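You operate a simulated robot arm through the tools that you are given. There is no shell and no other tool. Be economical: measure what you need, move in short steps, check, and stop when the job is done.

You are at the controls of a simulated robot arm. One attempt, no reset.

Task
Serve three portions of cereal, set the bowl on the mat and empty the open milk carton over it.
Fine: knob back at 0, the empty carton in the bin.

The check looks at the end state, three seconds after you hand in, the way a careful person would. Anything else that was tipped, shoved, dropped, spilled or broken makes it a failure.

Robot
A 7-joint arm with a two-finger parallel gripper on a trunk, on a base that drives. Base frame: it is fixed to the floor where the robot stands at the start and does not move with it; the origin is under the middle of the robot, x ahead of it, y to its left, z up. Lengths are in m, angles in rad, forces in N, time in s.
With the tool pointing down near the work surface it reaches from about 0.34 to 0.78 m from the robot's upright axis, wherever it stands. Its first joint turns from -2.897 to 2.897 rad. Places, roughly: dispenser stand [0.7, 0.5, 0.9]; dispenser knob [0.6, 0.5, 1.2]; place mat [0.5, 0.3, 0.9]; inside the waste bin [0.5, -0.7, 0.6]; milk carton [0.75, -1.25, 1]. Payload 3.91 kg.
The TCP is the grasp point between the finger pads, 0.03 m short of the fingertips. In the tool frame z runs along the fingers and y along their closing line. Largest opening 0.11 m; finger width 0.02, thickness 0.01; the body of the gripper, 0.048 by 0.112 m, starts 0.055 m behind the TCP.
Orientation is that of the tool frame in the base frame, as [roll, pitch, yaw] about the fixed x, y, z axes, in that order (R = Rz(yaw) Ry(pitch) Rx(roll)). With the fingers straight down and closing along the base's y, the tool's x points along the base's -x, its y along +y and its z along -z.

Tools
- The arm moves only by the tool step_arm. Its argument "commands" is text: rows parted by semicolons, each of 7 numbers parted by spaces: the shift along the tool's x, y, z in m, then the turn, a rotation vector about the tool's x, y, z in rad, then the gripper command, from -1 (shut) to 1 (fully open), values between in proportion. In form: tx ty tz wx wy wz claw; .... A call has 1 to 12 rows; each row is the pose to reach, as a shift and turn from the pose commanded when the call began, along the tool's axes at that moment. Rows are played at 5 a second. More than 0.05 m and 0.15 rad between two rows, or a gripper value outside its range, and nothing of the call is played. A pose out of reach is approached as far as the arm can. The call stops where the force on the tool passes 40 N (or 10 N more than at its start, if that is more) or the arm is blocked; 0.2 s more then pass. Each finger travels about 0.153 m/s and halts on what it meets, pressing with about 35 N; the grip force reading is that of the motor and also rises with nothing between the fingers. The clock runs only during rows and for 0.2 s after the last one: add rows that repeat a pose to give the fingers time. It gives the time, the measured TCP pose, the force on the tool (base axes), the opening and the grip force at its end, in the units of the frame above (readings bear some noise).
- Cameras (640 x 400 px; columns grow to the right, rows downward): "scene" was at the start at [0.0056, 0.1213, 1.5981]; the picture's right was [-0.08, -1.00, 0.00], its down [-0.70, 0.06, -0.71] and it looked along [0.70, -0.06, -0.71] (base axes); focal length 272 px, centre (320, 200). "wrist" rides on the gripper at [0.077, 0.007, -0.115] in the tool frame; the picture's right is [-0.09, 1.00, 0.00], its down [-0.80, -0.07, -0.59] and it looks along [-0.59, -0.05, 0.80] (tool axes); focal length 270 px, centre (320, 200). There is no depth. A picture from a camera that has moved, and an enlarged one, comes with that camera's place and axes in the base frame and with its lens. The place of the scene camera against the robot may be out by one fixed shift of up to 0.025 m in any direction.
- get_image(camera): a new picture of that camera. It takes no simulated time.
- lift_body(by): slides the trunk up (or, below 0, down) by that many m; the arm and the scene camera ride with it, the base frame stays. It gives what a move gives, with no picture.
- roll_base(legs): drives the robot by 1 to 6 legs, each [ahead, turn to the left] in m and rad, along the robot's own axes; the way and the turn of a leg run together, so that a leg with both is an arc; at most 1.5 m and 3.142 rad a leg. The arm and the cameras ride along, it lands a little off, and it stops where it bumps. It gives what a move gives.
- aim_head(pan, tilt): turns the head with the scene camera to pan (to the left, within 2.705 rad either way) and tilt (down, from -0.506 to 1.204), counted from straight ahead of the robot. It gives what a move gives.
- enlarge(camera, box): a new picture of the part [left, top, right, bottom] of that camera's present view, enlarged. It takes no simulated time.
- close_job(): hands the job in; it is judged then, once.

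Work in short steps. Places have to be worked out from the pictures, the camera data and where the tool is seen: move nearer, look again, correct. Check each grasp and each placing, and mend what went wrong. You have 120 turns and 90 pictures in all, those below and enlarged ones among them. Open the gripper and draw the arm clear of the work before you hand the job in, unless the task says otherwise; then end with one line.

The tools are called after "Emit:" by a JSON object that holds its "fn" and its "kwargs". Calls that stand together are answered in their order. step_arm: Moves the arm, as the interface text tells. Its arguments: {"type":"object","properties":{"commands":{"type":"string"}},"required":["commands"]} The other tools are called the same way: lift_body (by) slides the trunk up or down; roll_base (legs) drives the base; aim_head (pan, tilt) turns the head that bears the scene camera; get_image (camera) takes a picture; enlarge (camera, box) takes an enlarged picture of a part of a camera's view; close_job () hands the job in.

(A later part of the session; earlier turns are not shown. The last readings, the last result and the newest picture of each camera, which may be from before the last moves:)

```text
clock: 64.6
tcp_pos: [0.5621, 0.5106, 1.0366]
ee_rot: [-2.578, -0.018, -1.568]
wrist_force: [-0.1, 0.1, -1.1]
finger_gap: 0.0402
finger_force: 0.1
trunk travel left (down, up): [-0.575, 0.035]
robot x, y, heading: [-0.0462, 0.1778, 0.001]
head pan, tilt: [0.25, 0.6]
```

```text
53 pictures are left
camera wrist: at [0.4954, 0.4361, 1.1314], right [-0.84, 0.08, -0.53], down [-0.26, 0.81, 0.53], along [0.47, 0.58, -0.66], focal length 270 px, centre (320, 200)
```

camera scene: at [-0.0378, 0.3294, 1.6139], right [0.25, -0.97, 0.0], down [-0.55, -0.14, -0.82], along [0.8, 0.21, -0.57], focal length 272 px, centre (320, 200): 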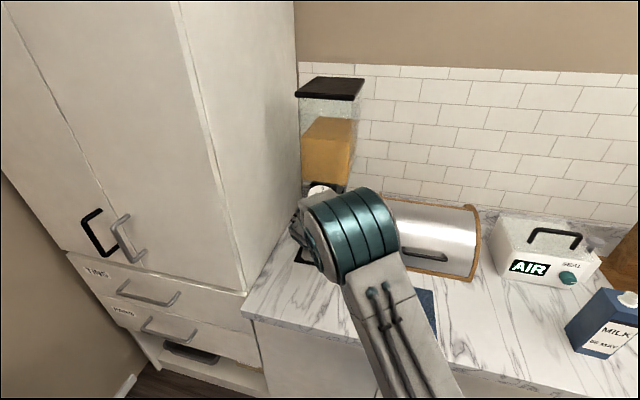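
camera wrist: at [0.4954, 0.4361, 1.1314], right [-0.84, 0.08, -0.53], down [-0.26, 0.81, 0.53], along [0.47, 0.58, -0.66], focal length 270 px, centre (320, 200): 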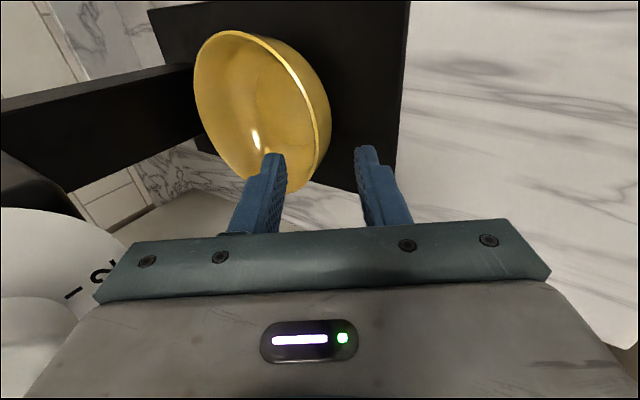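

Bowl is on the plate, centred ≈ (0.658, 0.51). I back off, raise to knob height and tilt to horizontal.

Emit:
{"fn": "step_arm", "kwargs": {"commands": "0 0.032 -0.02 0 0 0 0; 0 0.064 -0.04 0 0 0 0.5; 0 0.095 -0.06 0 0 0 0.5; 0 0.127 -0.08 0 0 0 0.5; 0 0.119 -0.093 0.126 0 0 0.5; 0 0.111 -0.105 0.252 0 0 0.5; 0 0.103 -0.118 0.378 0 0 0.5; 0 0.095 -0.13 0.504 0 0 0.5; 0 0.087 -0.143 0.63 0 0 0.5; 0 0.079 -0.156 0.756 0 0 0.5; 0 0.071 -0.168 0.882 0 0 0.5; 0 0.063 -0.181 1.007 0 0 0.5"}}

Emit:
{"fn": "get_image", "kwargs": {"camera": "wrist"}}

```text
clock: 67.2
tcp_pos: [0.4146, 0.5147, 1.1563]
ee_rot: [-1.566, -0.018, -1.57]
wrist_force: [-0.6, 0.3, 0.2]
finger_gap: 0.0825
finger_force: 0.0
trunk travel left (down, up): [-0.575, 0.035]
robot x, y, heading: [-0.0487, 0.183, 0.007]
head pan, tilt: [0.25, 0.6]
```

```text
52 pictures are left
camera wrist: at [0.2991, 0.4369, 1.1508], right [0.0, 0.07, -1.0], down [-0.6, 0.8, 0.06], along [0.8, 0.59, 0.04], focal length 270 px, centre (320, 200)
```

wrist: 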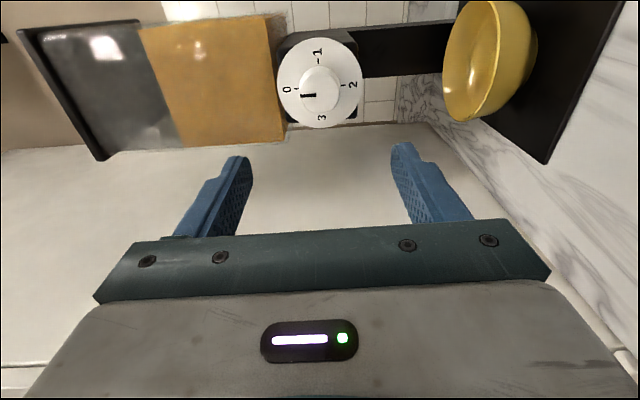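

Clear side view: knob centre ≈ y 0.51, z 1.156. I rotate the wrist so the camera is underneath looking up, and lower 9 cm, to see the dispenser outlet.

Emit:
{"fn": "step_arm", "kwargs": {"commands": "0 0.01 0 0 0 0.143 0.5; 0 0.02 0 0 0 0.286 0.5; 0 0.03 0 0 0 0.429 0.5; 0 0.04 0 0 0 0.572 0.5; 0 0.05 0 0 0 0.715 0.5; 0 0.06 0 0 0 0.858 0.5; 0 0.07 0 0 0 1.0 0.5; 0 0.08 0 0 0 1.143 0.5; 0 0.09 0 0 0 1.286 0.5; 0 0.09 0 0 0 1.43 0.5; 0 0.09 0 0 0 1.571 0.5"}}

Emit:
{"fn": "enlarge", "kwargs": {"camera": "wrist", "box": [160, 0, 480, 200]}}

```text
clock: 69.6
tcp_pos: [0.4124, 0.5126, 1.0664]
ee_rot: [-1.506, 1.555, -1.503]
wrist_force: [-0.1, 0.0, 0.4]
finger_gap: 0.0824
finger_force: 0.1
trunk travel left (down, up): [-0.575, 0.035]
robot x, y, heading: [-0.0457, 0.1779, 0.008]
head pan, tilt: [0.25, 0.6]
```

```text
2.00 times, centred on (320, 100) of wrist
camera zoom: at [0.2987, 0.5182, 0.9893], right [0.0, 1.0, 0.07], down [-0.6, -0.06, 0.8], along [0.8, -0.04, 0.59], focal length 541 px, centre (320, 400)
```

zoom: 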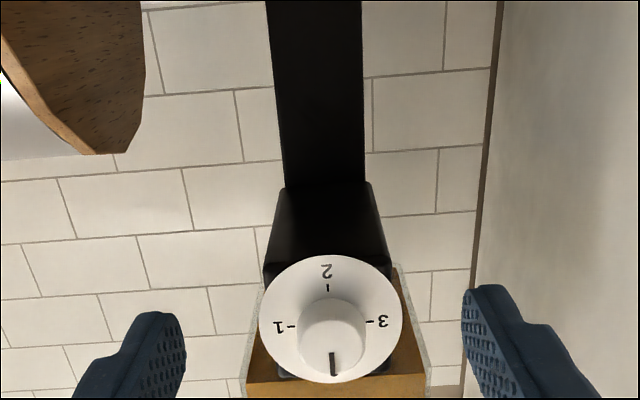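

The block's underside spans x≈0.617–0.80 with no nozzle, so its middle is ≈0.70; the bowl (0.658) should go ~3.5 cm deeper. I turn the wrist so the camera is on top (also the start pose for the knob), fingers closed, to nudge the bowl in.

Emit:
{"fn": "step_arm", "kwargs": {"commands": "0 0 0 0 0 -0.143 0; 0 0 0 0 0 -0.286 0; 0 0 0 0 0 -0.429 0; 0 0 0 0 0 -0.572 -0.5; 0 0 0 0 0 -0.715 -1; 0 0 0 0 0 -0.858 -1; 0 0 0 0 0 -1.0 -1; 0 0 0 0 0 -1.143 -1; 0 0 0 0 0 -1.286 -1; 0 0 0 0 0 -1.43 -1; 0 0 0 0 0 -1.571 -1"}}

Emit:
{"fn": "step_arm", "kwargs": {"commands": "0 0 0 0 0 -0.143 -1; 0 0 0 0 0 -0.286 -1; 0 0 0 0 0 -0.429 -1; 0 0 0 0 0 -0.572 -1; 0 0 0 0 0 -0.715 -1; 0 0 0 0 0 -0.858 -1; 0 0 0 0 0 -1.0 -1; 0 0 0 0 0 -1.143 -1; 0 0 0 0 0 -1.286 -1; 0 0 0 0 0 -1.43 -1; 0 0 0 0 0 -1.571 -1"}}

Emit:
{"fn": "get_image", "kwargs": {"camera": "wrist"}}

```text
clock: 72.0
tcp_pos: [0.4128, 0.5116, 1.0661]
ee_rot: [-1.571, -0.022, -1.571]
wrist_force: [0.0, -0.1, 0.7]
finger_gap: 0.0
finger_force: 34.8
trunk travel left (down, up): [-0.575, 0.035]
robot x, y, heading: [-0.0468, 0.1806, 0.007]
head pan, tilt: [0.25, 0.6]
```

```text
clock: 74.4
tcp_pos: [0.4133, 0.5122, 1.067]
ee_rot: [1.545, -1.55, 1.603]
wrist_force: [0.6, 0.4, -0.2]
finger_gap: 0.0
finger_force: 35.2
trunk travel left (down, up): [-0.575, 0.035]
robot x, y, heading: [-0.0482, 0.1769, 0.009]
head pan, tilt: [0.25, 0.6]
```

```text
50 pictures are left
camera wrist: at [0.2985, 0.5072, 1.144], right [0.0, -1.0, -0.07], down [-0.59, 0.05, -0.8], along [0.8, 0.04, -0.59], focal length 270 px, centre (320, 200)
```

wrist: 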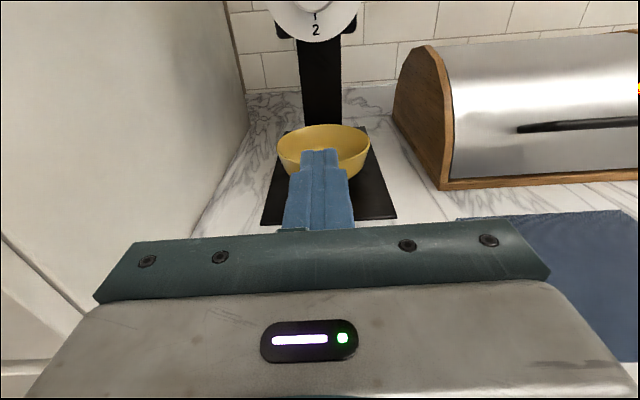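

Good central view. I lower to z≈0.955 and push the bowl slowly in by about 3.5 cm.

Emit:
{"fn": "step_arm", "kwargs": {"commands": "-0.037 -0.001 0 0 0 0 -1; -0.075 -0.002 0 0 0 0 -1; -0.112 -0.002 0 0 0 0 -1; -0.112 -0.002 0.045 0 0 0 -1; -0.112 -0.002 0.09 0 0 0 -1; -0.112 -0.002 0.13 0 0 0 -1; -0.112 -0.002 0.145 0 0 0 -1; -0.112 -0.002 0.16 0 0 0 -1; -0.112 -0.002 0.17 0 0 0 -1; -0.112 -0.002 0.18 0 0 0 -1"}}

Emit:
{"fn": "get_image", "kwargs": {"camera": "wrist"}}

```text
clock: 76.6
tcp_pos: [0.5923, 0.5125, 0.9546]
ee_rot: [1.434, -1.552, 1.707]
wrist_force: [-6.8, -0.6, 11.0]
finger_gap: 0.0001
finger_force: 35.1
trunk travel left (down, up): [-0.575, 0.035]
robot x, y, heading: [-0.0482, 0.1808, 0.004]
head pan, tilt: [0.25, 0.6]
```

```text
49 pictures are left
camera wrist: at [0.4776, 0.5068, 1.0326], right [0.0, -1.0, -0.07], down [-0.59, 0.06, -0.8], along [0.81, 0.04, -0.59], focal length 270 px, centre (320, 200)
```

wrist: 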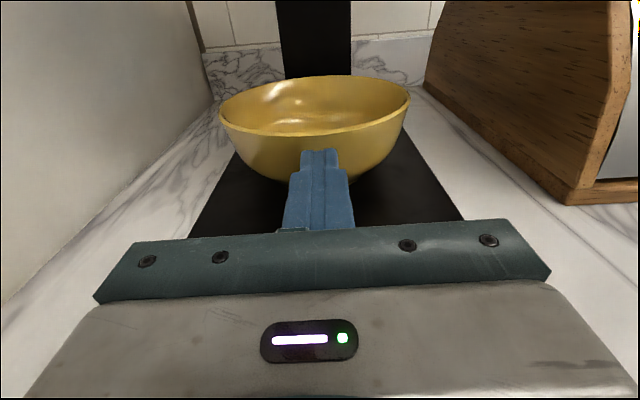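

Contact made and bowl centre ≈ 0.675; I push another 2 cm.

Emit:
{"fn": "step_arm", "kwargs": {"commands": "0 0 0.007 0 0 0 -1; 0 0 0.014 0 0 0 -1; 0 0 0.021 0 0 0 -1"}}

Emit:
{"fn": "get_image", "kwargs": {"camera": "wrist"}}

```text
clock: 77.4
tcp_pos: [0.6138, 0.5123, 0.9557]
ee_rot: [1.395, -1.554, 1.748]
wrist_force: [-8.0, -0.7, 12.4]
finger_gap: 0.0
finger_force: 35.2
trunk travel left (down, up): [-0.575, 0.035]
robot x, y, heading: [-0.0481, 0.1759, 0.009]
head pan, tilt: [0.25, 0.6]
```

```text
48 pictures are left
camera wrist: at [0.4988, 0.5065, 1.0325], right [0.0, -1.0, -0.07], down [-0.59, 0.06, -0.8], along [0.81, 0.04, -0.59], focal length 270 px, centre (320, 200)
```

wrist: 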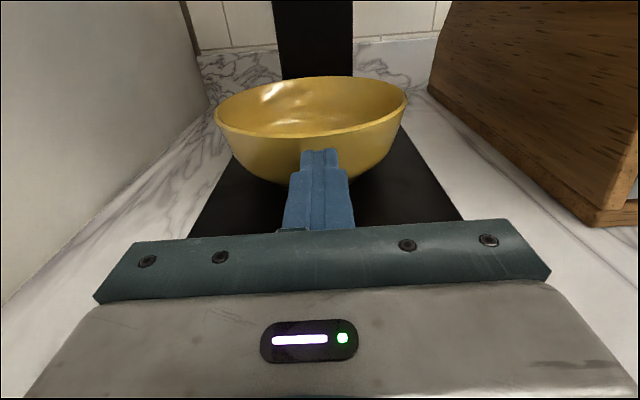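

Bowl centre ≈ 0.695. I withdraw, rise to knob height and open, then look at the knob.

Emit:
{"fn": "step_arm", "kwargs": {"commands": "0 0 -0.045 0 0 0 -1; 0 0 -0.09 0 0 0 -1; 0 0 -0.135 0 0 0 -0.5; 0 0 -0.18 0 0 0 0; 0.04 0 -0.18 0 0 0 0.4; 0.08 0 -0.18 0 0 0 0.5; 0.12 0 -0.18 0 0 0 0.5; 0.16 0 -0.18 0 0 0 0.5; 0.202 0 -0.18 0 0 0 0.5"}}

Emit:
{"fn": "get_image", "kwargs": {"camera": "wrist"}}

```text
clock: 78.0
tcp_pos: [0.5501, 0.5125, 0.9554]
ee_rot: [1.133, -1.553, 2.012]
wrist_force: [-4.5, 2.4, 10.3]
finger_gap: 0.0
finger_force: 35.2
trunk travel left (down, up): [-0.575, 0.035]
robot x, y, heading: [-0.0462, 0.1772, 0.006]
head pan, tilt: [0.25, 0.6]
stopped in row 2: the force on the tool passed its limit (the readings are from after the stop); the commanded pose is now the measured one
```

```text
47 pictures are left
camera wrist: at [0.4352, 0.5069, 1.0325], right [0.0, -1.0, -0.07], down [-0.59, 0.06, -0.81], along [0.81, 0.04, -0.59], focal length 270 px, centre (320, 200)
```

wrist: 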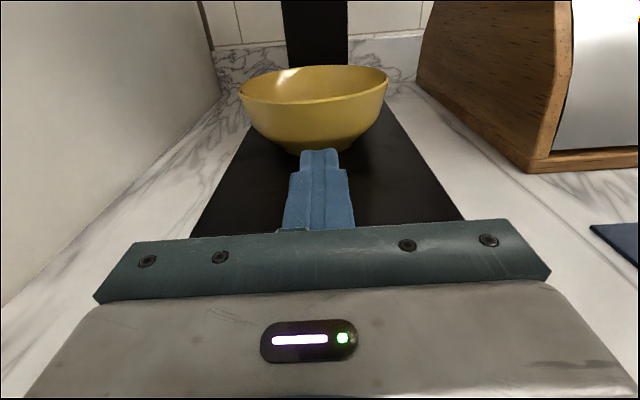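

The force is upward on the tool: the wrist housing rubs the counter. I raise first, then back off.

Emit:
{"fn": "step_arm", "kwargs": {"commands": "0.015 0 0 0 0 0 -1; 0.03 0 -0.02 0 0 0 -1; 0.03 0 -0.06 0 0 0 -0.5; 0.03 0 -0.105 0 0 0 0; 0.03 0 -0.145 0 0 0 0.4; 0.07 0 -0.145 0 0 0 0.5; 0.11 0 -0.145 0 0 0 0.5; 0.15 0 -0.145 0 0 0 0.5; 0.19 0 -0.145 0 0 0 0.5; 0.203 0 -0.145 0 0 0 0.5"}}

Emit:
{"fn": "get_image", "kwargs": {"camera": "wrist"}}

```text
clock: 80.2
tcp_pos: [0.4053, 0.5139, 1.1588]
ee_rot: [1.294, -1.554, 1.847]
wrist_force: [-0.2, -0.8, -0.2]
finger_gap: 0.0824
finger_force: 0.0
trunk travel left (down, up): [-0.575, 0.035]
robot x, y, heading: [-0.0465, 0.181, 0.006]
head pan, tilt: [0.25, 0.6]
```

```text
46 pictures are left
camera wrist: at [0.2905, 0.5095, 1.2353], right [0.0, -1.0, -0.07], down [-0.59, 0.06, -0.8], along [0.81, 0.04, -0.59], focal length 270 px, centre (320, 200)
```

wrist: 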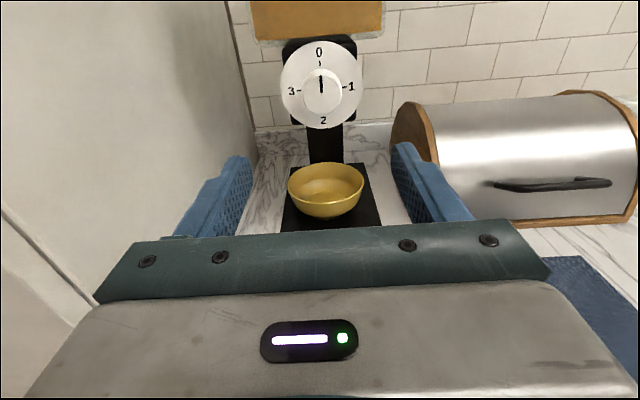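

Knob axis ≈ (y 0.512, z 1.160), in line with the TCP. I advance so the tips end ~8 mm short of the dial disc, then look.

Emit:
{"fn": "step_arm", "kwargs": {"commands": "0.001 0.002 0.04 0 0 0 0.5; 0.001 0.002 0.08 0 0 0 0.5; 0.001 0.002 0.12 0 0 0 0.3; 0.001 0.002 0.15 0 0 0 0.2; 0.001 0.002 0.162 0 0 0 0.2; 0.001 0.002 0.162 0 0 0 0.2"}}

Emit:
{"fn": "get_image", "kwargs": {"camera": "wrist"}}

```text
clock: 81.6
tcp_pos: [0.5697, 0.5121, 1.1586]
ee_rot: [1.303, -1.554, 1.836]
wrist_force: [-0.3, 0.3, 0.8]
finger_gap: 0.0658
finger_force: 0.1
trunk travel left (down, up): [-0.575, 0.035]
robot x, y, heading: [-0.047, 0.1801, 0.002]
head pan, tilt: [0.25, 0.6]
```

```text
45 pictures are left
camera wrist: at [0.4544, 0.5078, 1.236], right [0.0, -1.0, -0.07], down [-0.59, 0.06, -0.8], along [0.81, 0.04, -0.59], focal length 270 px, centre (320, 200)
```

wrist: 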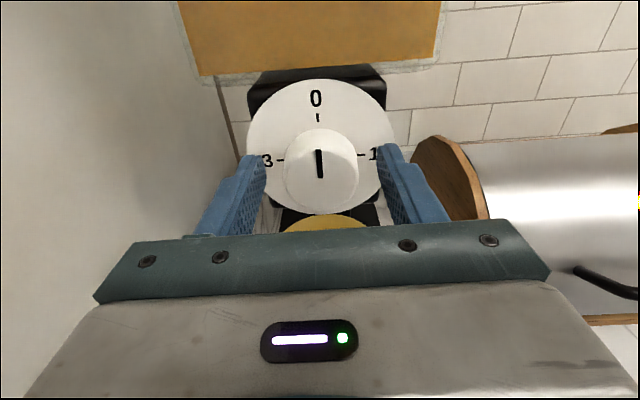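

Fingers straddle the grip. I close on it.

Emit:
{"fn": "step_arm", "kwargs": {"commands": "0 0 0 0 0 0 -0.2; 0 0 0 0 0 0 -1; 0 0 0 0 0 0 -1; 0 0 0 0 0 0 -1"}}

Emit:
{"fn": "get_image", "kwargs": {"camera": "wrist"}}

```text
clock: 82.6
tcp_pos: [0.5688, 0.5132, 1.1577]
ee_rot: [1.296, -1.552, 1.844]
wrist_force: [-0.4, -0.5, 0.2]
finger_gap: 0.0429
finger_force: 44.6
trunk travel left (down, up): [-0.575, 0.035]
robot x, y, heading: [-0.0455, 0.1783, 0.005]
head pan, tilt: [0.25, 0.6]
```

```text
44 pictures are left
camera wrist: at [0.4543, 0.5076, 1.236], right [0.0, -1.0, -0.07], down [-0.59, 0.06, -0.8], along [0.81, 0.04, -0.59], focal length 270 px, centre (320, 200)
```

wrist: 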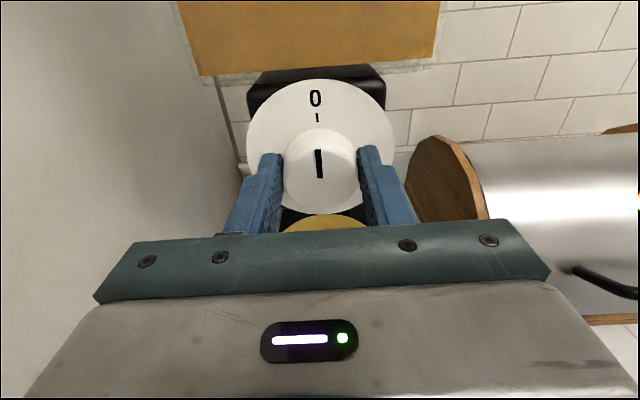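

Knob gripped (43 mm). I turn it a quarter clockwise to 1.

Emit:
{"fn": "step_arm", "kwargs": {"commands": "0 0 0 0 0 0.143 -1; 0 0 0 0 0 0.286 -1; 0 0 0 0 0 0.429 -1; 0 0 0 0 0 0.572 -1; 0 0 0 0 0 0.715 -1; 0 0 0 0 0 0.858 -1; 0 0 0 0 0 1.0 -1; 0 0 0 0 0 1.143 -1; 0 0 0 0 0 1.286 -1; 0 0 0 0 0 1.43 -1; 0 0 0 0 0 1.571 -1; 0 0 0 0 0 1.571 -1"}}

Emit:
{"fn": "get_image", "kwargs": {"camera": "wrist"}}

```text
clock: 85.2
tcp_pos: [0.5685, 0.5094, 1.1561]
ee_rot: [-1.572, -0.017, -1.574]
wrist_force: [4.1, -9.7, -12.8]
finger_gap: 0.0429
finger_force: 45.5
trunk travel left (down, up): [-0.575, 0.035]
robot x, y, heading: [-0.0423, 0.1798, 0.006]
head pan, tilt: [0.25, 0.6]
```

```text
43 pictures are left
camera wrist: at [0.4543, 0.434, 1.1517], right [0.0, 0.07, -1.0], down [-0.59, 0.8, 0.06], along [0.81, 0.59, 0.04], focal length 270 px, centre (320, 200)
```

wrist: 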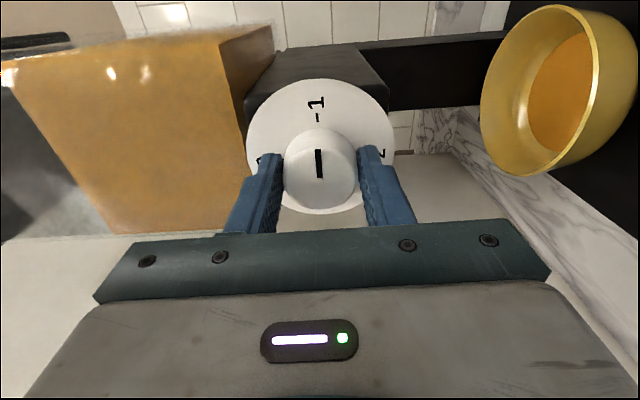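

The pointer is at 1 and cereal is in the bowl. I zoom to record the level.

Emit:
{"fn": "enlarge", "kwargs": {"camera": "wrist", "box": [460, 0, 640, 180]}}

Emit:
{"fn": "get_image", "kwargs": {"camera": "scene"}}

```text
2.22 times, centred on (550, 90) of wrist
camera zoom: at [0.4543, 0.434, 1.1517], right [0.0, 0.07, -1.0], down [-0.59, 0.8, 0.06], along [0.81, 0.59, 0.04], focal length 601 px, centre (-191, 444)
```

zoom: 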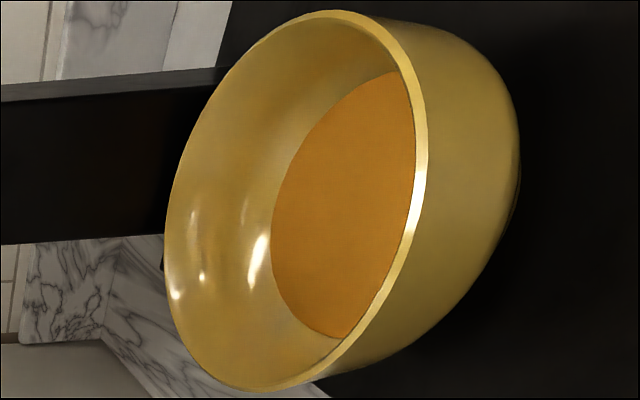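

```text
41 pictures are left
camera scene: at [-0.0354, 0.3282, 1.6138], right [0.25, -0.97, 0.0], down [-0.55, -0.14, -0.82], along [0.8, 0.21, -0.57], focal length 272 px, centre (320, 200)
```

scene: 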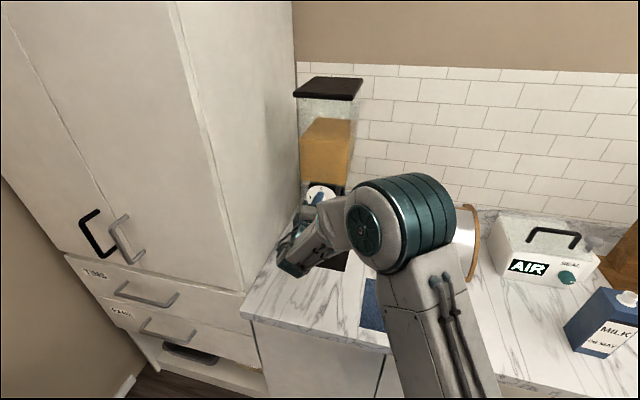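

I hold still 2 s to see whether the level changes with time.

Emit:
{"fn": "step_arm", "kwargs": {"commands": "0 0 0 0 0 0 -1; 0 0 0 0 0 0 -1; 0 0 0 0 0 0 -1; 0 0 0 0 0 0 -1; 0 0 0 0 0 0 -1; 0 0 0 0 0 0 -1; 0 0 0 0 0 0 -1; 0 0 0 0 0 0 -1"}}

Emit:
{"fn": "enlarge", "kwargs": {"camera": "wrist", "box": [460, 0, 640, 180]}}

```text
clock: 87.0
tcp_pos: [0.5692, 0.5117, 1.1573]
ee_rot: [-1.571, -0.016, -1.574]
wrist_force: [0.4, -14.4, -24.8]
finger_gap: 0.0428
finger_force: 45.2
trunk travel left (down, up): [-0.575, 0.035]
robot x, y, heading: [-0.0496, 0.1787, 0.002]
head pan, tilt: [0.25, 0.6]
```

```text
2.22 times, centred on (550, 90) of wrist
camera zoom: at [0.4543, 0.4341, 1.1519], right [0.0, 0.07, -1.0], down [-0.59, 0.8, 0.06], along [0.81, 0.59, 0.04], focal length 601 px, centre (-191, 444)
```

zoom: 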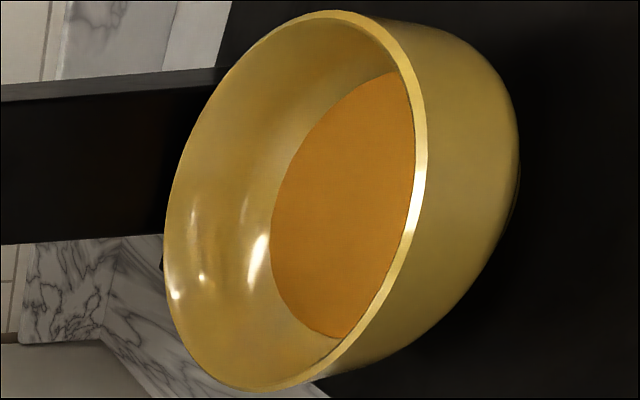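

Static: one portion at position 1. The grip has a sideways load, so I ease the command slightly toward the knob axis and turn a quarter to 2.

Emit:
{"fn": "step_arm", "kwargs": {"commands": "0.002 0.003 0 0 0 0.14 -1; 0.002 0.003 0 0 0 0.286 -1; 0.002 0.003 0 0 0 0.429 -1; 0.002 0.003 0 0 0 0.572 -1; 0.002 0.003 0 0 0 0.715 -1; 0.002 0.003 0 0 0 0.858 -1; 0.002 0.003 0 0 0 1.0 -1; 0.002 0.003 0 0 0 1.143 -1; 0.002 0.003 0 0 0 1.286 -1; 0.002 0.003 0 0 0 1.43 -1; 0.002 0.003 0 0 0 1.571 -1; 0.002 0.003 0 0 0 1.571 -1"}}

Emit:
{"fn": "get_image", "kwargs": {"camera": "wrist"}}

```text
clock: 89.6
tcp_pos: [0.5686, 0.5116, 1.1547]
ee_rot: [-1.349, 1.551, -1.346]
wrist_force: [14.1, 10.1, -2.9]
finger_gap: 0.0428
finger_force: 45.0
trunk travel left (down, up): [-0.575, 0.035]
robot x, y, heading: [-0.0471, 0.1774, 0.004]
head pan, tilt: [0.25, 0.6]
```

```text
39 pictures are left
camera wrist: at [0.4546, 0.5181, 1.0776], right [0.0, 1.0, 0.07], down [-0.6, -0.06, 0.8], along [0.8, -0.04, 0.6], focal length 270 px, centre (320, 200)
```

wrist: 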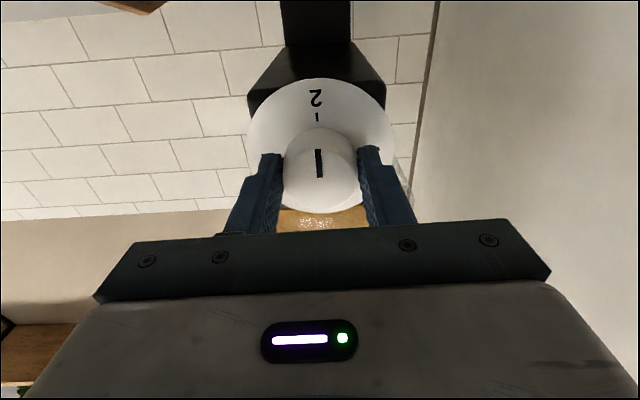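

Pointer at 2. I open, turn back to the camera-right pose, and look at the level.

Emit:
{"fn": "step_arm", "kwargs": {"commands": "0 0 0 0 0 0 0.2; 0 0 0 0 0 0 0.2; 0 0 0 0 0 -0.143 0.2; 0 0 0 0 0 -0.286 0.2; 0 0 0 0 0 -0.429 0.2; 0 0 0 0 0 -0.572 0.2; 0 0 0 0 0 -0.715 0.2; 0 0 0 0 0 -0.858 0.2; 0 0 0 0 0 -1.0 0.2; 0 0 0 0 0 -1.143 0.2; 0 0 0 0 0 -1.286 0.2; 0 0 0 0 0 -1.43 0.2"}}

Emit:
{"fn": "step_arm", "kwargs": {"commands": "0 0 0 0 0 -0.141 0.2; 0 0 0 0 0 -0.141 0.2"}}

Emit:
{"fn": "get_image", "kwargs": {"camera": "wrist"}}

Emit:
{"fn": "enlarge", "kwargs": {"camera": "wrist", "box": [460, 0, 640, 180]}}

```text
clock: 92.2
tcp_pos: [0.5676, 0.5101, 1.1565]
ee_rot: [-1.565, 0.124, -1.572]
wrist_force: [0.5, 0.4, -0.5]
finger_gap: 0.0661
finger_force: 0.0
trunk travel left (down, up): [-0.575, 0.035]
robot x, y, heading: [-0.0515, 0.1808, -0.0]
head pan, tilt: [0.25, 0.6]
```

```text
clock: 92.8
tcp_pos: [0.5675, 0.5103, 1.1562]
ee_rot: [-1.565, -0.018, -1.572]
wrist_force: [0.3, -0.8, -0.3]
finger_gap: 0.066
finger_force: 0.0
trunk travel left (down, up): [-0.575, 0.035]
robot x, y, heading: [-0.045, 0.1784, 0.005]
head pan, tilt: [0.25, 0.6]
```

```text
38 pictures are left
camera wrist: at [0.453, 0.4335, 1.1503], right [0.01, 0.07, -1.0], down [-0.59, 0.8, 0.05], along [0.81, 0.59, 0.05], focal length 270 px, centre (320, 200)
```

wrist: 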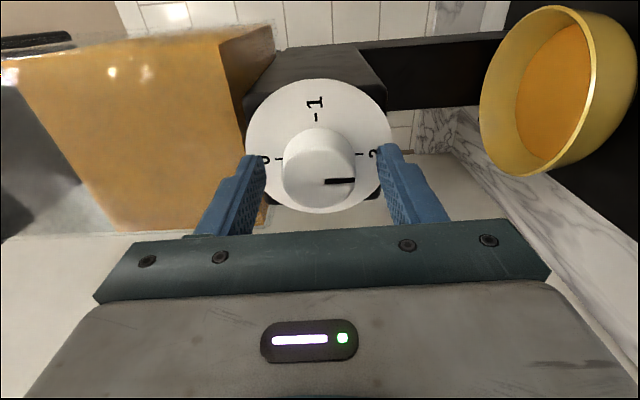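

```text
2.22 times, centred on (550, 90) of wrist
camera zoom: at [0.453, 0.4335, 1.1503], right [0.01, 0.07, -1.0], down [-0.59, 0.8, 0.05], along [0.81, 0.59, 0.05], focal length 601 px, centre (-191, 444)
```

zoom: 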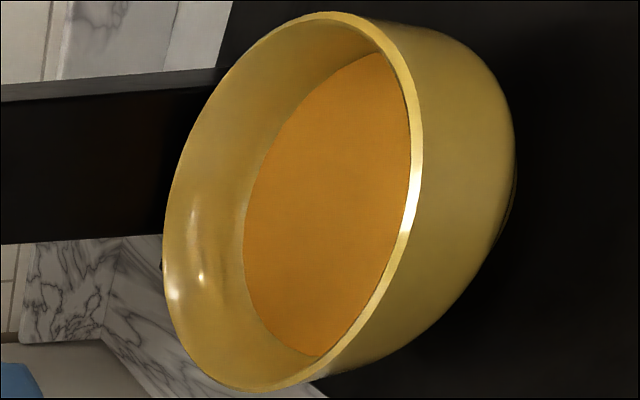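

The level rose by about one more portion. I regrip and turn a quarter to 3.

Emit:
{"fn": "step_arm", "kwargs": {"commands": "0 0 0 0 0 0 -0.4; 0 0 0 0 0 0 -1; 0 0 0 0 0 0 -1; 0 0 0 0 0 0 -1"}}

Emit:
{"fn": "step_arm", "kwargs": {"commands": "0 0 0 0 0 0.14 -1; 0 0 0 0 0 0.286 -1; 0 0 0 0 0 0.429 -1; 0 0 0 0 0 0.572 -1; 0 0 0 0 0 0.715 -1; 0 0 0 0 0 0.858 -1; 0 0 0 0 0 1.0 -1; 0 0 0 0 0 1.143 -1; 0 0 0 0 0 1.286 -1; 0 0 0 0 0 1.43 -1; 0 0 0 0 0 1.571 -1; 0 0 0 0 0 1.571 -1"}}

Emit:
{"fn": "get_image", "kwargs": {"camera": "wrist"}}

```text
clock: 93.8
tcp_pos: [0.5682, 0.5109, 1.1556]
ee_rot: [-1.565, -0.017, -1.573]
wrist_force: [3.4, 2.1, 7.8]
finger_gap: 0.0421
finger_force: 44.6
trunk travel left (down, up): [-0.575, 0.035]
robot x, y, heading: [-0.0485, 0.1768, 0.003]
head pan, tilt: [0.25, 0.6]
```

```text
clock: 96.4
tcp_pos: [0.5674, 0.5127, 1.1543]
ee_rot: [-1.405, 1.553, -1.402]
wrist_force: [5.7, 10.2, -0.5]
finger_gap: 0.0417
finger_force: 45.4
trunk travel left (down, up): [-0.575, 0.035]
robot x, y, heading: [-0.0457, 0.1783, 0.009]
head pan, tilt: [0.25, 0.6]
```

```text
36 pictures are left
camera wrist: at [0.4532, 0.5181, 1.0774], right [0.0, 1.0, 0.07], down [-0.6, -0.06, 0.8], along [0.8, -0.04, 0.6], focal length 270 px, centre (320, 200)
```

wrist: 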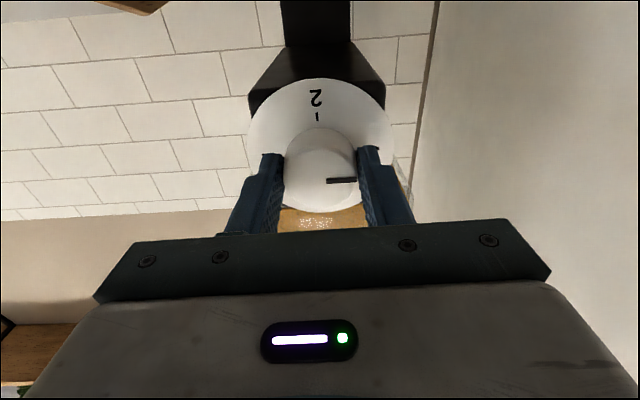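

Pointer at 3. Now back counter-clockwise a quarter to 2, which also brings the bowl into view.

Emit:
{"fn": "step_arm", "kwargs": {"commands": "0 0 0 0 0 -0.14 -1; 0 0 0 0 0 -0.286 -1; 0 0 0 0 0 -0.429 -1; 0 0 0 0 0 -0.572 -1; 0 0 0 0 0 -0.715 -1; 0 0 0 0 0 -0.858 -1; 0 0 0 0 0 -1.0 -1; 0 0 0 0 0 -1.143 -1; 0 0 0 0 0 -1.286 -1; 0 0 0 0 0 -1.43 -1; 0 0 0 0 0 -1.571 -1; 0 0 0 0 0 -1.571 -1"}}

Emit:
{"fn": "enlarge", "kwargs": {"camera": "wrist", "box": [460, 0, 640, 180]}}

```text
clock: 99.0
tcp_pos: [0.5679, 0.5104, 1.1567]
ee_rot: [-1.564, -0.016, -1.572]
wrist_force: [1.7, 4.8, 1.0]
finger_gap: 0.0418
finger_force: 44.8
trunk travel left (down, up): [-0.575, 0.035]
robot x, y, heading: [-0.0465, 0.179, 0.004]
head pan, tilt: [0.25, 0.6]
```

```text
2.22 times, centred on (550, 90) of wrist
camera zoom: at [0.4527, 0.4337, 1.151], right [0.01, 0.07, -1.0], down [-0.59, 0.8, 0.05], along [0.81, 0.59, 0.05], focal length 601 px, centre (-191, 444)
```

zoom: 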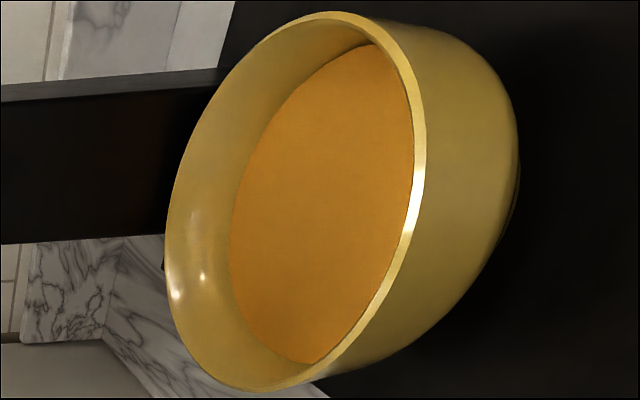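

Level rose again: three portions in. I go on counter-clockwise to 1, then regrip for the last quarter.

Emit:
{"fn": "step_arm", "kwargs": {"commands": "0 0 0 0 0 -0.14 -1; 0 0 0 0 0 -0.286 -1; 0 0 0 0 0 -0.429 -1; 0 0 0 0 0 -0.572 -1; 0 0 0 0 0 -0.715 -1; 0 0 0 0 0 -0.858 -1; 0 0 0 0 0 -1.0 -1; 0 0 0 0 0 -1.143 -1; 0 0 0 0 0 -1.286 -1; 0 0 0 0 0 -1.43 -1; 0 0 0 0 0 -1.571 -1; 0 0 0 0 0 -1.571 0.2"}}

Emit:
{"fn": "step_arm", "kwargs": {"commands": "0 0 0 0 0 0 0.2; 0 0 0 0 0 0.143 0.2; 0 0 0 0 0 0.286 0.2; 0 0 0 0 0 0.429 0.2; 0 0 0 0 0 0.572 0.2; 0 0 0 0 0 0.715 0.2; 0 0 0 0 0 0.858 0.2; 0 0 0 0 0 1.0 0.2; 0 0 0 0 0 1.143 0.2; 0 0 0 0 0 1.286 0.2; 0 0 0 0 0 1.43 0.2; 0 0 0 0 0 1.571 0.2"}}

Emit:
{"fn": "get_image", "kwargs": {"camera": "wrist"}}

```text
clock: 101.6
tcp_pos: [0.5682, 0.5089, 1.154]
ee_rot: [1.539, -1.55, 1.601]
wrist_force: [0.1, -0.2, 0.6]
finger_gap: 0.066
finger_force: 0.0
trunk travel left (down, up): [-0.575, 0.035]
robot x, y, heading: [-0.0482, 0.1771, 0.001]
head pan, tilt: [0.25, 0.6]
```

```text
clock: 104.2
tcp_pos: [0.5672, 0.5108, 1.156]
ee_rot: [-1.565, -0.015, -1.573]
wrist_force: [-0.4, -0.8, 0.3]
finger_gap: 0.0658
finger_force: 0.1
trunk travel left (down, up): [-0.575, 0.035]
robot x, y, heading: [-0.0482, 0.1779, -0.0]
head pan, tilt: [0.25, 0.6]
```

```text
34 pictures are left
camera wrist: at [0.4521, 0.4337, 1.1497], right [0.0, 0.07, -1.0], down [-0.59, 0.8, 0.06], along [0.8, 0.59, 0.05], focal length 270 px, centre (320, 200)
```

wrist: 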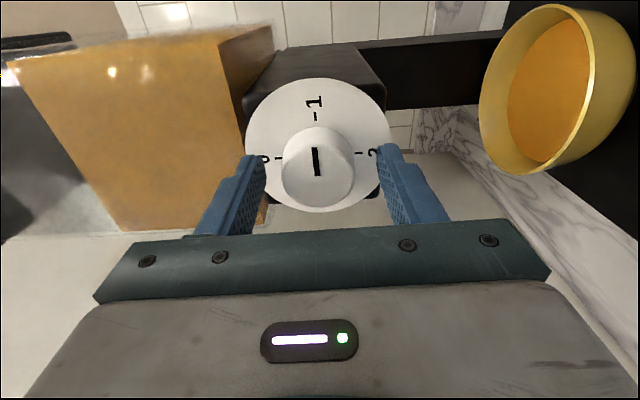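

Pointer at 1, no extra cereal visible. Regrip and turn the last quarter to 0.

Emit:
{"fn": "step_arm", "kwargs": {"commands": "0 0 0 0 0 0 -0.4; 0 0 0 0 0 0 -1; 0 0 0 0 0 0 -1; 0 0 0 0 0 0 -1"}}

Emit:
{"fn": "step_arm", "kwargs": {"commands": "0 0 0 0 0 -0.14 -1; 0 0 0 0 0 -0.286 -1; 0 0 0 0 0 -0.429 -1; 0 0 0 0 0 -0.572 -1; 0 0 0 0 0 -0.715 -1; 0 0 0 0 0 -0.858 -1; 0 0 0 0 0 -1.0 -1; 0 0 0 0 0 -1.143 -1; 0 0 0 0 0 -1.286 -1; 0 0 0 0 0 -1.43 -1; 0 0 0 0 0 -1.571 -1; 0 0 0 0 0 -1.571 -1"}}

Emit:
{"fn": "step_arm", "kwargs": {"commands": "0 0 0 0 0 0 0.2; 0 0 0 0 0 0 0.2; 0 0 -0.04 0 0 0 0.2; 0 0 -0.08 0 0 0 0.2; 0 0 -0.12 0 0 0 0.2; 0 0 -0.16 0 0 0 0.2"}}

Emit:
{"fn": "get_image", "kwargs": {"camera": "wrist"}}

```text
clock: 105.2
tcp_pos: [0.5663, 0.5104, 1.1559]
ee_rot: [-1.563, -0.015, -1.573]
wrist_force: [3.8, 2.1, 8.4]
finger_gap: 0.0426
finger_force: 45.3
trunk travel left (down, up): [-0.575, 0.035]
robot x, y, heading: [-0.045, 0.1766, 0.007]
head pan, tilt: [0.25, 0.6]
```

```text
clock: 107.8
tcp_pos: [0.5663, 0.5117, 1.1578]
ee_rot: [1.029, -1.552, 2.115]
wrist_force: [7.3, 14.2, 28.1]
finger_gap: 0.0427
finger_force: 44.4
trunk travel left (down, up): [-0.575, 0.035]
robot x, y, heading: [-0.0491, 0.1784, 0.003]
head pan, tilt: [0.25, 0.6]
```

```text
clock: 109.2
tcp_pos: [0.4081, 0.5113, 1.1563]
ee_rot: [1.269, -1.554, 1.872]
wrist_force: [0.2, -0.1, 0.1]
finger_gap: 0.066
finger_force: 0.0
trunk travel left (down, up): [-0.575, 0.035]
robot x, y, heading: [-0.0489, 0.1797, 0.003]
head pan, tilt: [0.25, 0.6]
```

```text
33 pictures are left
camera wrist: at [0.2934, 0.5061, 1.2335], right [0.0, -1.0, -0.07], down [-0.59, 0.06, -0.81], along [0.81, 0.04, -0.59], focal length 270 px, centre (320, 200)
```

wrist: 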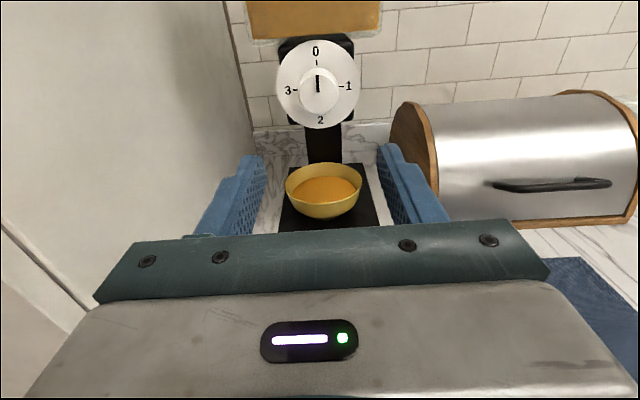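

Knob is at 0, the bowl holds the cereal, centre ≈ (0.698, 0.516). I reorient for re-gripping the near rim (tilt 44°), first with the tool kept in front.

Emit:
{"fn": "step_arm", "kwargs": {"commands": "-0.01 0 0 0 0 0.143 0; -0.02 0 0 0 0 0.286 -0.27; -0.03 0 0 0 0 0.429 -0.27; -0.04 0 0 0 0 0.572 -0.27; -0.05 0 0 0 0 0.715 -0.27; -0.06 0 0 0 0 0.858 -0.27; -0.07 0 0 0 0 1.0 -0.27; -0.08 0 0 0 0 1.143 -0.27; -0.09 0 0 0 0 1.286 -0.27; -0.1 0 0 0 0 1.43 -0.27; -0.1 0 0 0 0 1.571 -0.27"}}

Emit:
{"fn": "step_arm", "kwargs": {"commands": "0 0.007 0.015 -0.134 0 0 -0.27; -0.002 0.014 0.03 -0.268 0 0 -0.27; -0.003 0.021 0.045 -0.402 0 0 -0.27; -0.004 0.028 0.06 -0.536 0 0 -0.27; -0.005 0.035 0.075 -0.67 0 0 -0.27; -0.005 0.043 0.092 -0.803 0 0 -0.27; -0.005 0.043 0.13 -0.803 0 0 -0.27; -0.005 0.043 0.16 -0.803 0 0 -0.27"}}

Emit:
{"fn": "get_image", "kwargs": {"camera": "wrist"}}

```text
clock: 111.6
tcp_pos: [0.4073, 0.5097, 1.0544]
ee_rot: [-1.564, -0.015, -1.574]
wrist_force: [0.8, -0.1, -0.2]
finger_gap: 0.04
finger_force: 0.0
trunk travel left (down, up): [-0.575, 0.035]
robot x, y, heading: [-0.0464, 0.1776, 0.006]
head pan, tilt: [0.25, 0.6]
```

```text
clock: 113.4
tcp_pos: [0.5692, 0.5124, 1.0126]
ee_rot: [-2.37, -0.017, -1.573]
wrist_force: [0.0, -0.1, 0.5]
finger_gap: 0.0402
finger_force: 0.2
trunk travel left (down, up): [-0.575, 0.035]
robot x, y, heading: [-0.0506, 0.1805, 0.002]
head pan, tilt: [0.25, 0.6]
```

```text
32 pictures are left
camera wrist: at [0.4839, 0.4372, 1.0919], right [-0.71, 0.08, -0.7], down [-0.36, 0.81, 0.46], along [0.6, 0.58, -0.55], focal length 270 px, centre (320, 200)
```

wrist: 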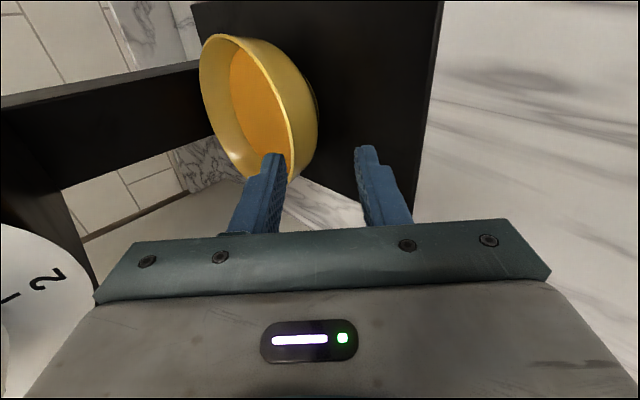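

Good alignment. I advance over the rim and look before closing.

Emit:
{"fn": "step_arm", "kwargs": {"commands": "-0.002 -0.012 0.012 0 0 0 -0.27; -0.004 -0.0237 0.023 0 0 0 -0.27; -0.004 -0.024 0.04 0 0 0 -0.27; -0.004 -0.0245 0.057 0 0 0 -0.27; -0.004 -0.0247 0.0736 0 0 0 -0.27"}}

Emit:
{"fn": "get_image", "kwargs": {"camera": "wrist"}}

```text
clock: 114.6
tcp_pos: [0.638, 0.5185, 0.9778]
ee_rot: [-2.371, -0.018, -1.571]
wrist_force: [0.4, 0.2, -0.2]
finger_gap: 0.0401
finger_force: 0.1
trunk travel left (down, up): [-0.575, 0.035]
robot x, y, heading: [-0.0472, 0.1798, 0.005]
head pan, tilt: [0.25, 0.6]
```

```text
31 pictures are left
camera wrist: at [0.5524, 0.4421, 1.0567], right [-0.71, 0.08, -0.7], down [-0.36, 0.81, 0.46], along [0.6, 0.58, -0.55], focal length 270 px, centre (320, 200)
```

wrist: 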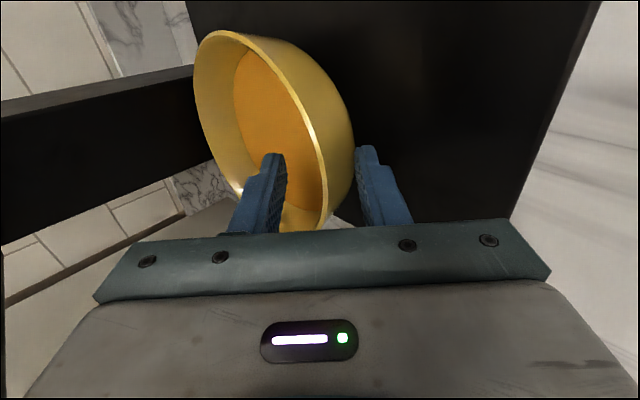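

Wall lies between the fingers; I close and then lift slightly (1.2 cm).

Emit:
{"fn": "step_arm", "kwargs": {"commands": "0 0 0 0 0 0 -0.6; 0 0 0 0 0 0 -1; 0 0 0 0 0 0 -1; 0 0 0 0 0 0 -1; 0 -0.004 -0.004 0 0 0 -1; 0 -0.0084 -0.0086 0 0 0 -1"}}

Emit:
{"fn": "get_image", "kwargs": {"camera": "wrist"}}

```text
clock: 116.0
tcp_pos: [0.6358, 0.5168, 0.9883]
ee_rot: [-2.369, -0.018, -1.572]
wrist_force: [0.0, 0.4, -4.5]
finger_gap: 0.0043
finger_force: 34.8
trunk travel left (down, up): [-0.575, 0.035]
robot x, y, heading: [-0.0482, 0.1792, 0.005]
head pan, tilt: [0.25, 0.6]
```

```text
30 pictures are left
camera wrist: at [0.5518, 0.4415, 1.0681], right [-0.71, 0.08, -0.7], down [-0.36, 0.81, 0.46], along [0.6, 0.58, -0.55], focal length 270 px, centre (320, 200)
```

wrist: 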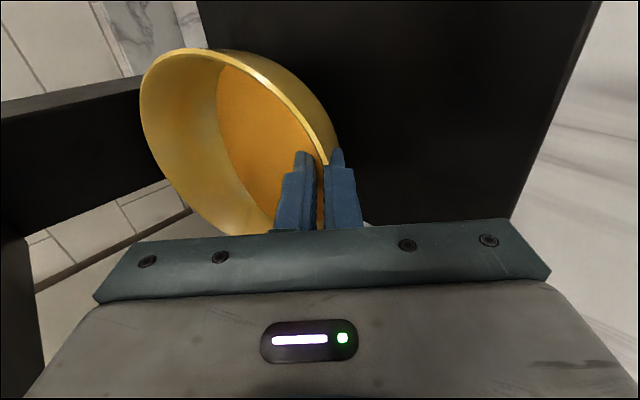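

Held (rim pinched, far side a bit raised). I draw it straight out, levelling by reducing tilt once clear of the knob.

Emit:
{"fn": "step_arm", "kwargs": {"commands": "0 0.02 -0.02 0 0 0 -1; 0 0.042 -0.045 0 0 0 -1; 0 0.064 -0.07 0 0 0 -1; 0 0.086 -0.094 -0.03 0 0 -1; 0 0.105 -0.115 -0.09 0 0 -1; 0 0.121 -0.134 -0.15 0 0 -1; 0 0.121 -0.15 -0.19 0 0 -1"}}

Emit:
{"fn": "get_image", "kwargs": {"camera": "wrist"}}

```text
clock: 117.6
tcp_pos: [0.4452, 0.5171, 1.0131]
ee_rot: [-2.56, -0.019, -1.572]
wrist_force: [0.0, 0.3, -4.6]
finger_gap: 0.0043
finger_force: 34.7
trunk travel left (down, up): [-0.575, 0.035]
robot x, y, heading: [-0.0451, 0.1818, 0.005]
head pan, tilt: [0.25, 0.6]
```

```text
29 pictures are left
camera wrist: at [0.3769, 0.4417, 1.1059], right [-0.83, 0.08, -0.55], down [-0.27, 0.81, 0.52], along [0.49, 0.58, -0.65], focal length 270 px, centre (320, 200)
```

wrist: 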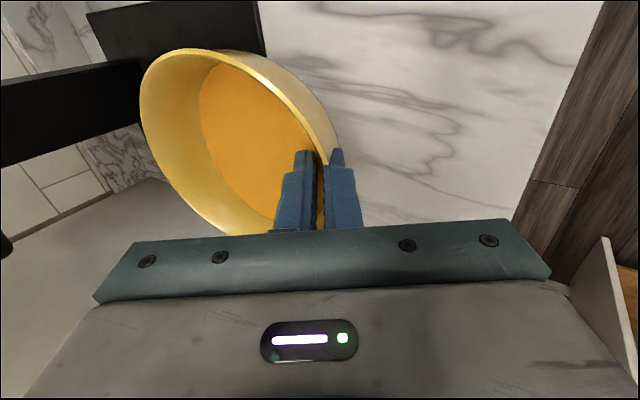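

Level enough. I carry the bowl over the mat (TCP to 0.40, 0.253).

Emit:
{"fn": "step_arm", "kwargs": {"commands": "0.038 0.007 -0.001 0 0 0 -1; 0.076 0.014 -0.002 0 0 0 -1; 0.114 0.021 -0.003 0 0 0 -1; 0.152 0.028 -0.005 0 0 0 -1; 0.19 0.035 -0.006 0 0 0 -1; 0.228 0.042 -0.007 0 0 0 -1; 0.264 0.0486 -0.008 0 0 0 -1; 0.264 0.0486 -0.008 0 0 0 -1"}}

Emit:
{"fn": "get_image", "kwargs": {"camera": "wrist"}}

```text
clock: 119.4
tcp_pos: [0.4009, 0.2538, 0.9971]
ee_rot: [-2.559, -0.018, -1.571]
wrist_force: [-0.4, -1.3, -3.2]
finger_gap: 0.0043
finger_force: 35.5
trunk travel left (down, up): [-0.575, 0.035]
robot x, y, heading: [-0.0474, 0.18, 0.007]
head pan, tilt: [0.25, 0.6]
```

```text
28 pictures are left
camera wrist: at [0.3315, 0.1784, 1.0906], right [-0.83, 0.08, -0.55], down [-0.27, 0.81, 0.52], along [0.49, 0.58, -0.65], focal length 270 px, centre (320, 200)
```

wrist: 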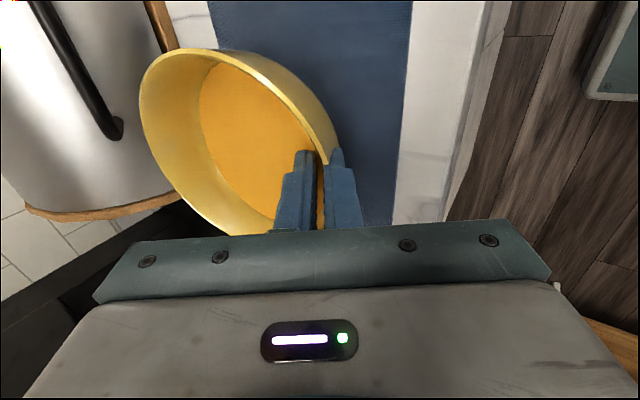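

Over the mat. Lower stepwise, watching the force.

Emit:
{"fn": "step_arm", "kwargs": {"commands": "0 0.004 0.006 0 0 0 -1; 0 0.008 0.0125 0 0 0 -1; 0 0.011 0.0167 0 0 0 -1"}}

Emit:
{"fn": "step_arm", "kwargs": {"commands": "0 0.0015 0.0025 0 0 0 -1; 0 0.0022 0.0034 0 0 0 -1"}}

```text
clock: 120.2
tcp_pos: [0.4004, 0.2535, 0.9772]
ee_rot: [-2.558, -0.018, -1.572]
wrist_force: [0.1, -0.4, -3.4]
finger_gap: 0.0042
finger_force: 34.9
trunk travel left (down, up): [-0.575, 0.035]
robot x, y, heading: [-0.0477, 0.1795, 0.004]
head pan, tilt: [0.25, 0.6]
```

```text
clock: 120.8
tcp_pos: [0.4006, 0.2528, 0.9746]
ee_rot: [-2.557, -0.017, -1.57]
wrist_force: [-2.4, 1.5, 4.1]
finger_gap: 0.0043
finger_force: 35.1
trunk travel left (down, up): [-0.575, 0.035]
robot x, y, heading: [-0.0436, 0.1817, 0.003]
head pan, tilt: [0.25, 0.6]
```

Contact. I open and withdraw along the fingers.

Emit:
{"fn": "step_arm", "kwargs": {"commands": "0 0 0 0 0 0 -0.8; 0 0 0 0 0 0 -0.5; 0 0 0 0 0 0 -0.27; 0 0 0 0 0 0 -0.27; 0 0 -0.03 0 0 0 -0.27; 0 0 -0.06 0 0 0 -0.27; 0 0 -0.1 0 0 0 -0.27; 0 0 -0.14 0 0 0 -0.27"}}

Emit:
{"fn": "get_image", "kwargs": {"camera": "wrist"}}

```text
clock: 122.6
tcp_pos: [0.3471, 0.2661, 1.1089]
ee_rot: [-2.558, -0.018, -1.569]
wrist_force: [-0.8, 0.1, 0.6]
finger_gap: 0.0401
finger_force: 0.0
out of reach, approached as far as the arm can: row 5, 6, 7, 8
trunk travel left (down, up): [-0.575, 0.035]
robot x, y, heading: [-0.045, 0.1794, 0.005]
head pan, tilt: [0.25, 0.6]
```

```text
27 pictures are left
camera wrist: at [0.279, 0.1909, 1.2015], right [-0.83, 0.08, -0.55], down [-0.27, 0.81, 0.52], along [0.49, 0.58, -0.65], focal length 270 px, centre (320, 200)
```

wrist: 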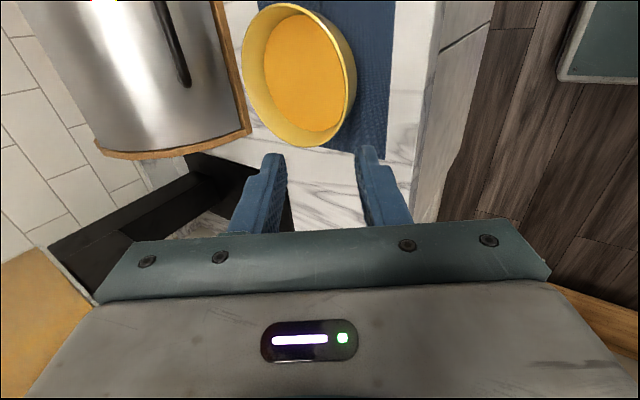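

The bowl sits on the mat. Now the milk: I look with the head at the bowl and the counter carton.

Emit:
{"fn": "aim_head", "kwargs": {"pan": -0.6, "tilt": 0.7}}

Emit:
{"fn": "get_image", "kwargs": {"camera": "scene"}}

```text
clock: 123.7
tcp_pos: [0.3485, 0.267, 1.1065]
ee_rot: [-2.558, -0.022, -1.567]
wrist_force: [-0.4, -0.5, 1.2]
finger_gap: 0.0403
finger_force: 0.1
trunk travel left (down, up): [-0.575, 0.035]
robot x, y, heading: [-0.048, 0.1789, 0.003]
head pan, tilt: [-0.6, 0.7]
```

```text
26 pictures are left
camera scene: at [-0.0531, 0.2595, 1.6053], right [-0.56, -0.83, 0.0], down [-0.53, 0.36, -0.77], along [0.63, -0.43, -0.64], focal length 272 px, centre (320, 200)
```

scene: 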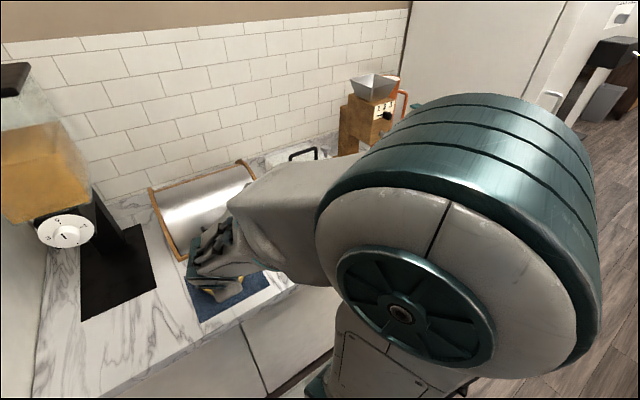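

The arm blocks the head view. I lift, straighten the tool and bring the wrist camera over the counter carton to see whether it is really open.

Emit:
{"fn": "step_arm", "kwargs": {"commands": "0 -0.019 -0.029 -0.145 0 0 0; 0 -0.038 -0.058 -0.29 0 0 0.5; 0 -0.058 -0.087 -0.435 0 0 1; 0 -0.077 -0.117 -0.583 0 0 1"}}

Emit:
{"fn": "step_arm", "kwargs": {"commands": "0.0425 -0.003 -0.005 0 0 0.143 1; 0.085 -0.006 -0.01 0 0 0.286 1; 0.127 -0.009 -0.015 0 0 0.429 1; 0.17 -0.012 -0.02 0 0 0.572 1; 0.212 -0.015 -0.025 0 0 0.715 1; 0.255 -0.018 -0.03 0 0 0.858 1; 0.297 -0.021 -0.035 0 0 1.0 1; 0.34 -0.024 -0.04 0 0 1.143 1; 0.382 -0.027 -0.045 0 0 1.286 1; 0.425 -0.03 -0.05 0 0 1.43 1; 0.467 -0.032 -0.05 0 0 1.571 1"}}

Emit:
{"fn": "get_image", "kwargs": {"camera": "wrist"}}

```text
clock: 124.7
tcp_pos: [0.3491, 0.2692, 1.2499]
ee_rot: [3.137, -0.015, -1.571]
wrist_force: [0.7, 0.6, 0.4]
finger_gap: 0.1099
finger_force: 0.0
trunk travel left (down, up): [-0.575, 0.035]
robot x, y, heading: [-0.051, 0.1778, 0.004]
head pan, tilt: [-0.6, 0.7]
```

```text
clock: 127.1
tcp_pos: [0.3805, -0.1998, 1.3021]
ee_rot: [-3.126, 0.0, 3.136]
wrist_force: [0.7, -0.1, 0.2]
finger_gap: 0.1099
finger_force: 0.0
trunk travel left (down, up): [-0.575, 0.035]
robot x, y, heading: [-0.0458, 0.1827, 0.004]
head pan, tilt: [-0.6, 0.7]
```

```text
25 pictures are left
camera wrist: at [0.3037, -0.1907, 1.4179], right [0.09, 1.0, -0.02], down [0.8, -0.07, 0.59], along [0.59, -0.07, -0.8], focal length 270 px, centre (320, 200)
```

wrist: 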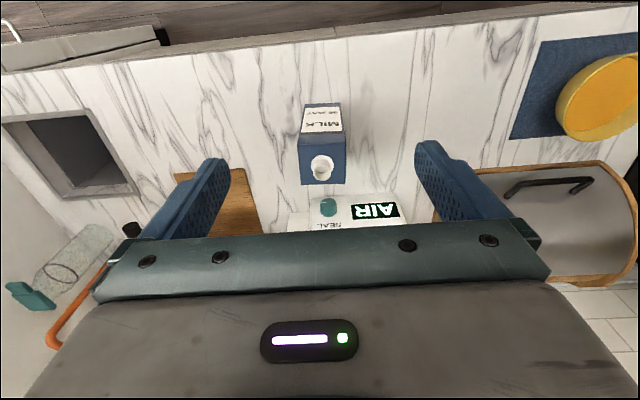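

Emit:
{"fn": "enlarge", "kwargs": {"camera": "wrist", "box": [290, 90, 360, 195]}}

```text
3.81 times, centred on (325, 142) of wrist
camera zoom: at [0.3037, -0.1907, 1.4179], right [0.09, 1.0, -0.02], down [0.8, -0.07, 0.59], along [0.59, -0.07, -0.8], focal length 1030 px, centre (301, 419)
```

zoom: 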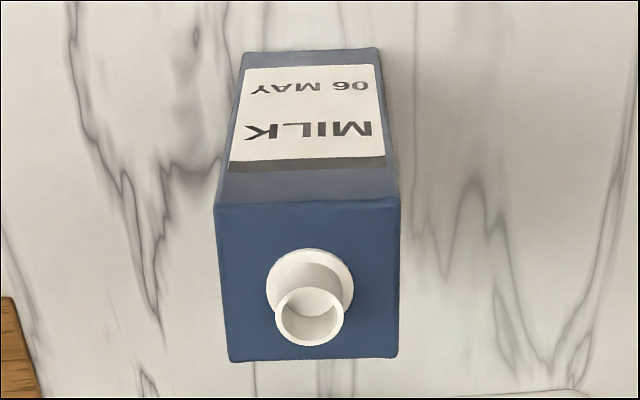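

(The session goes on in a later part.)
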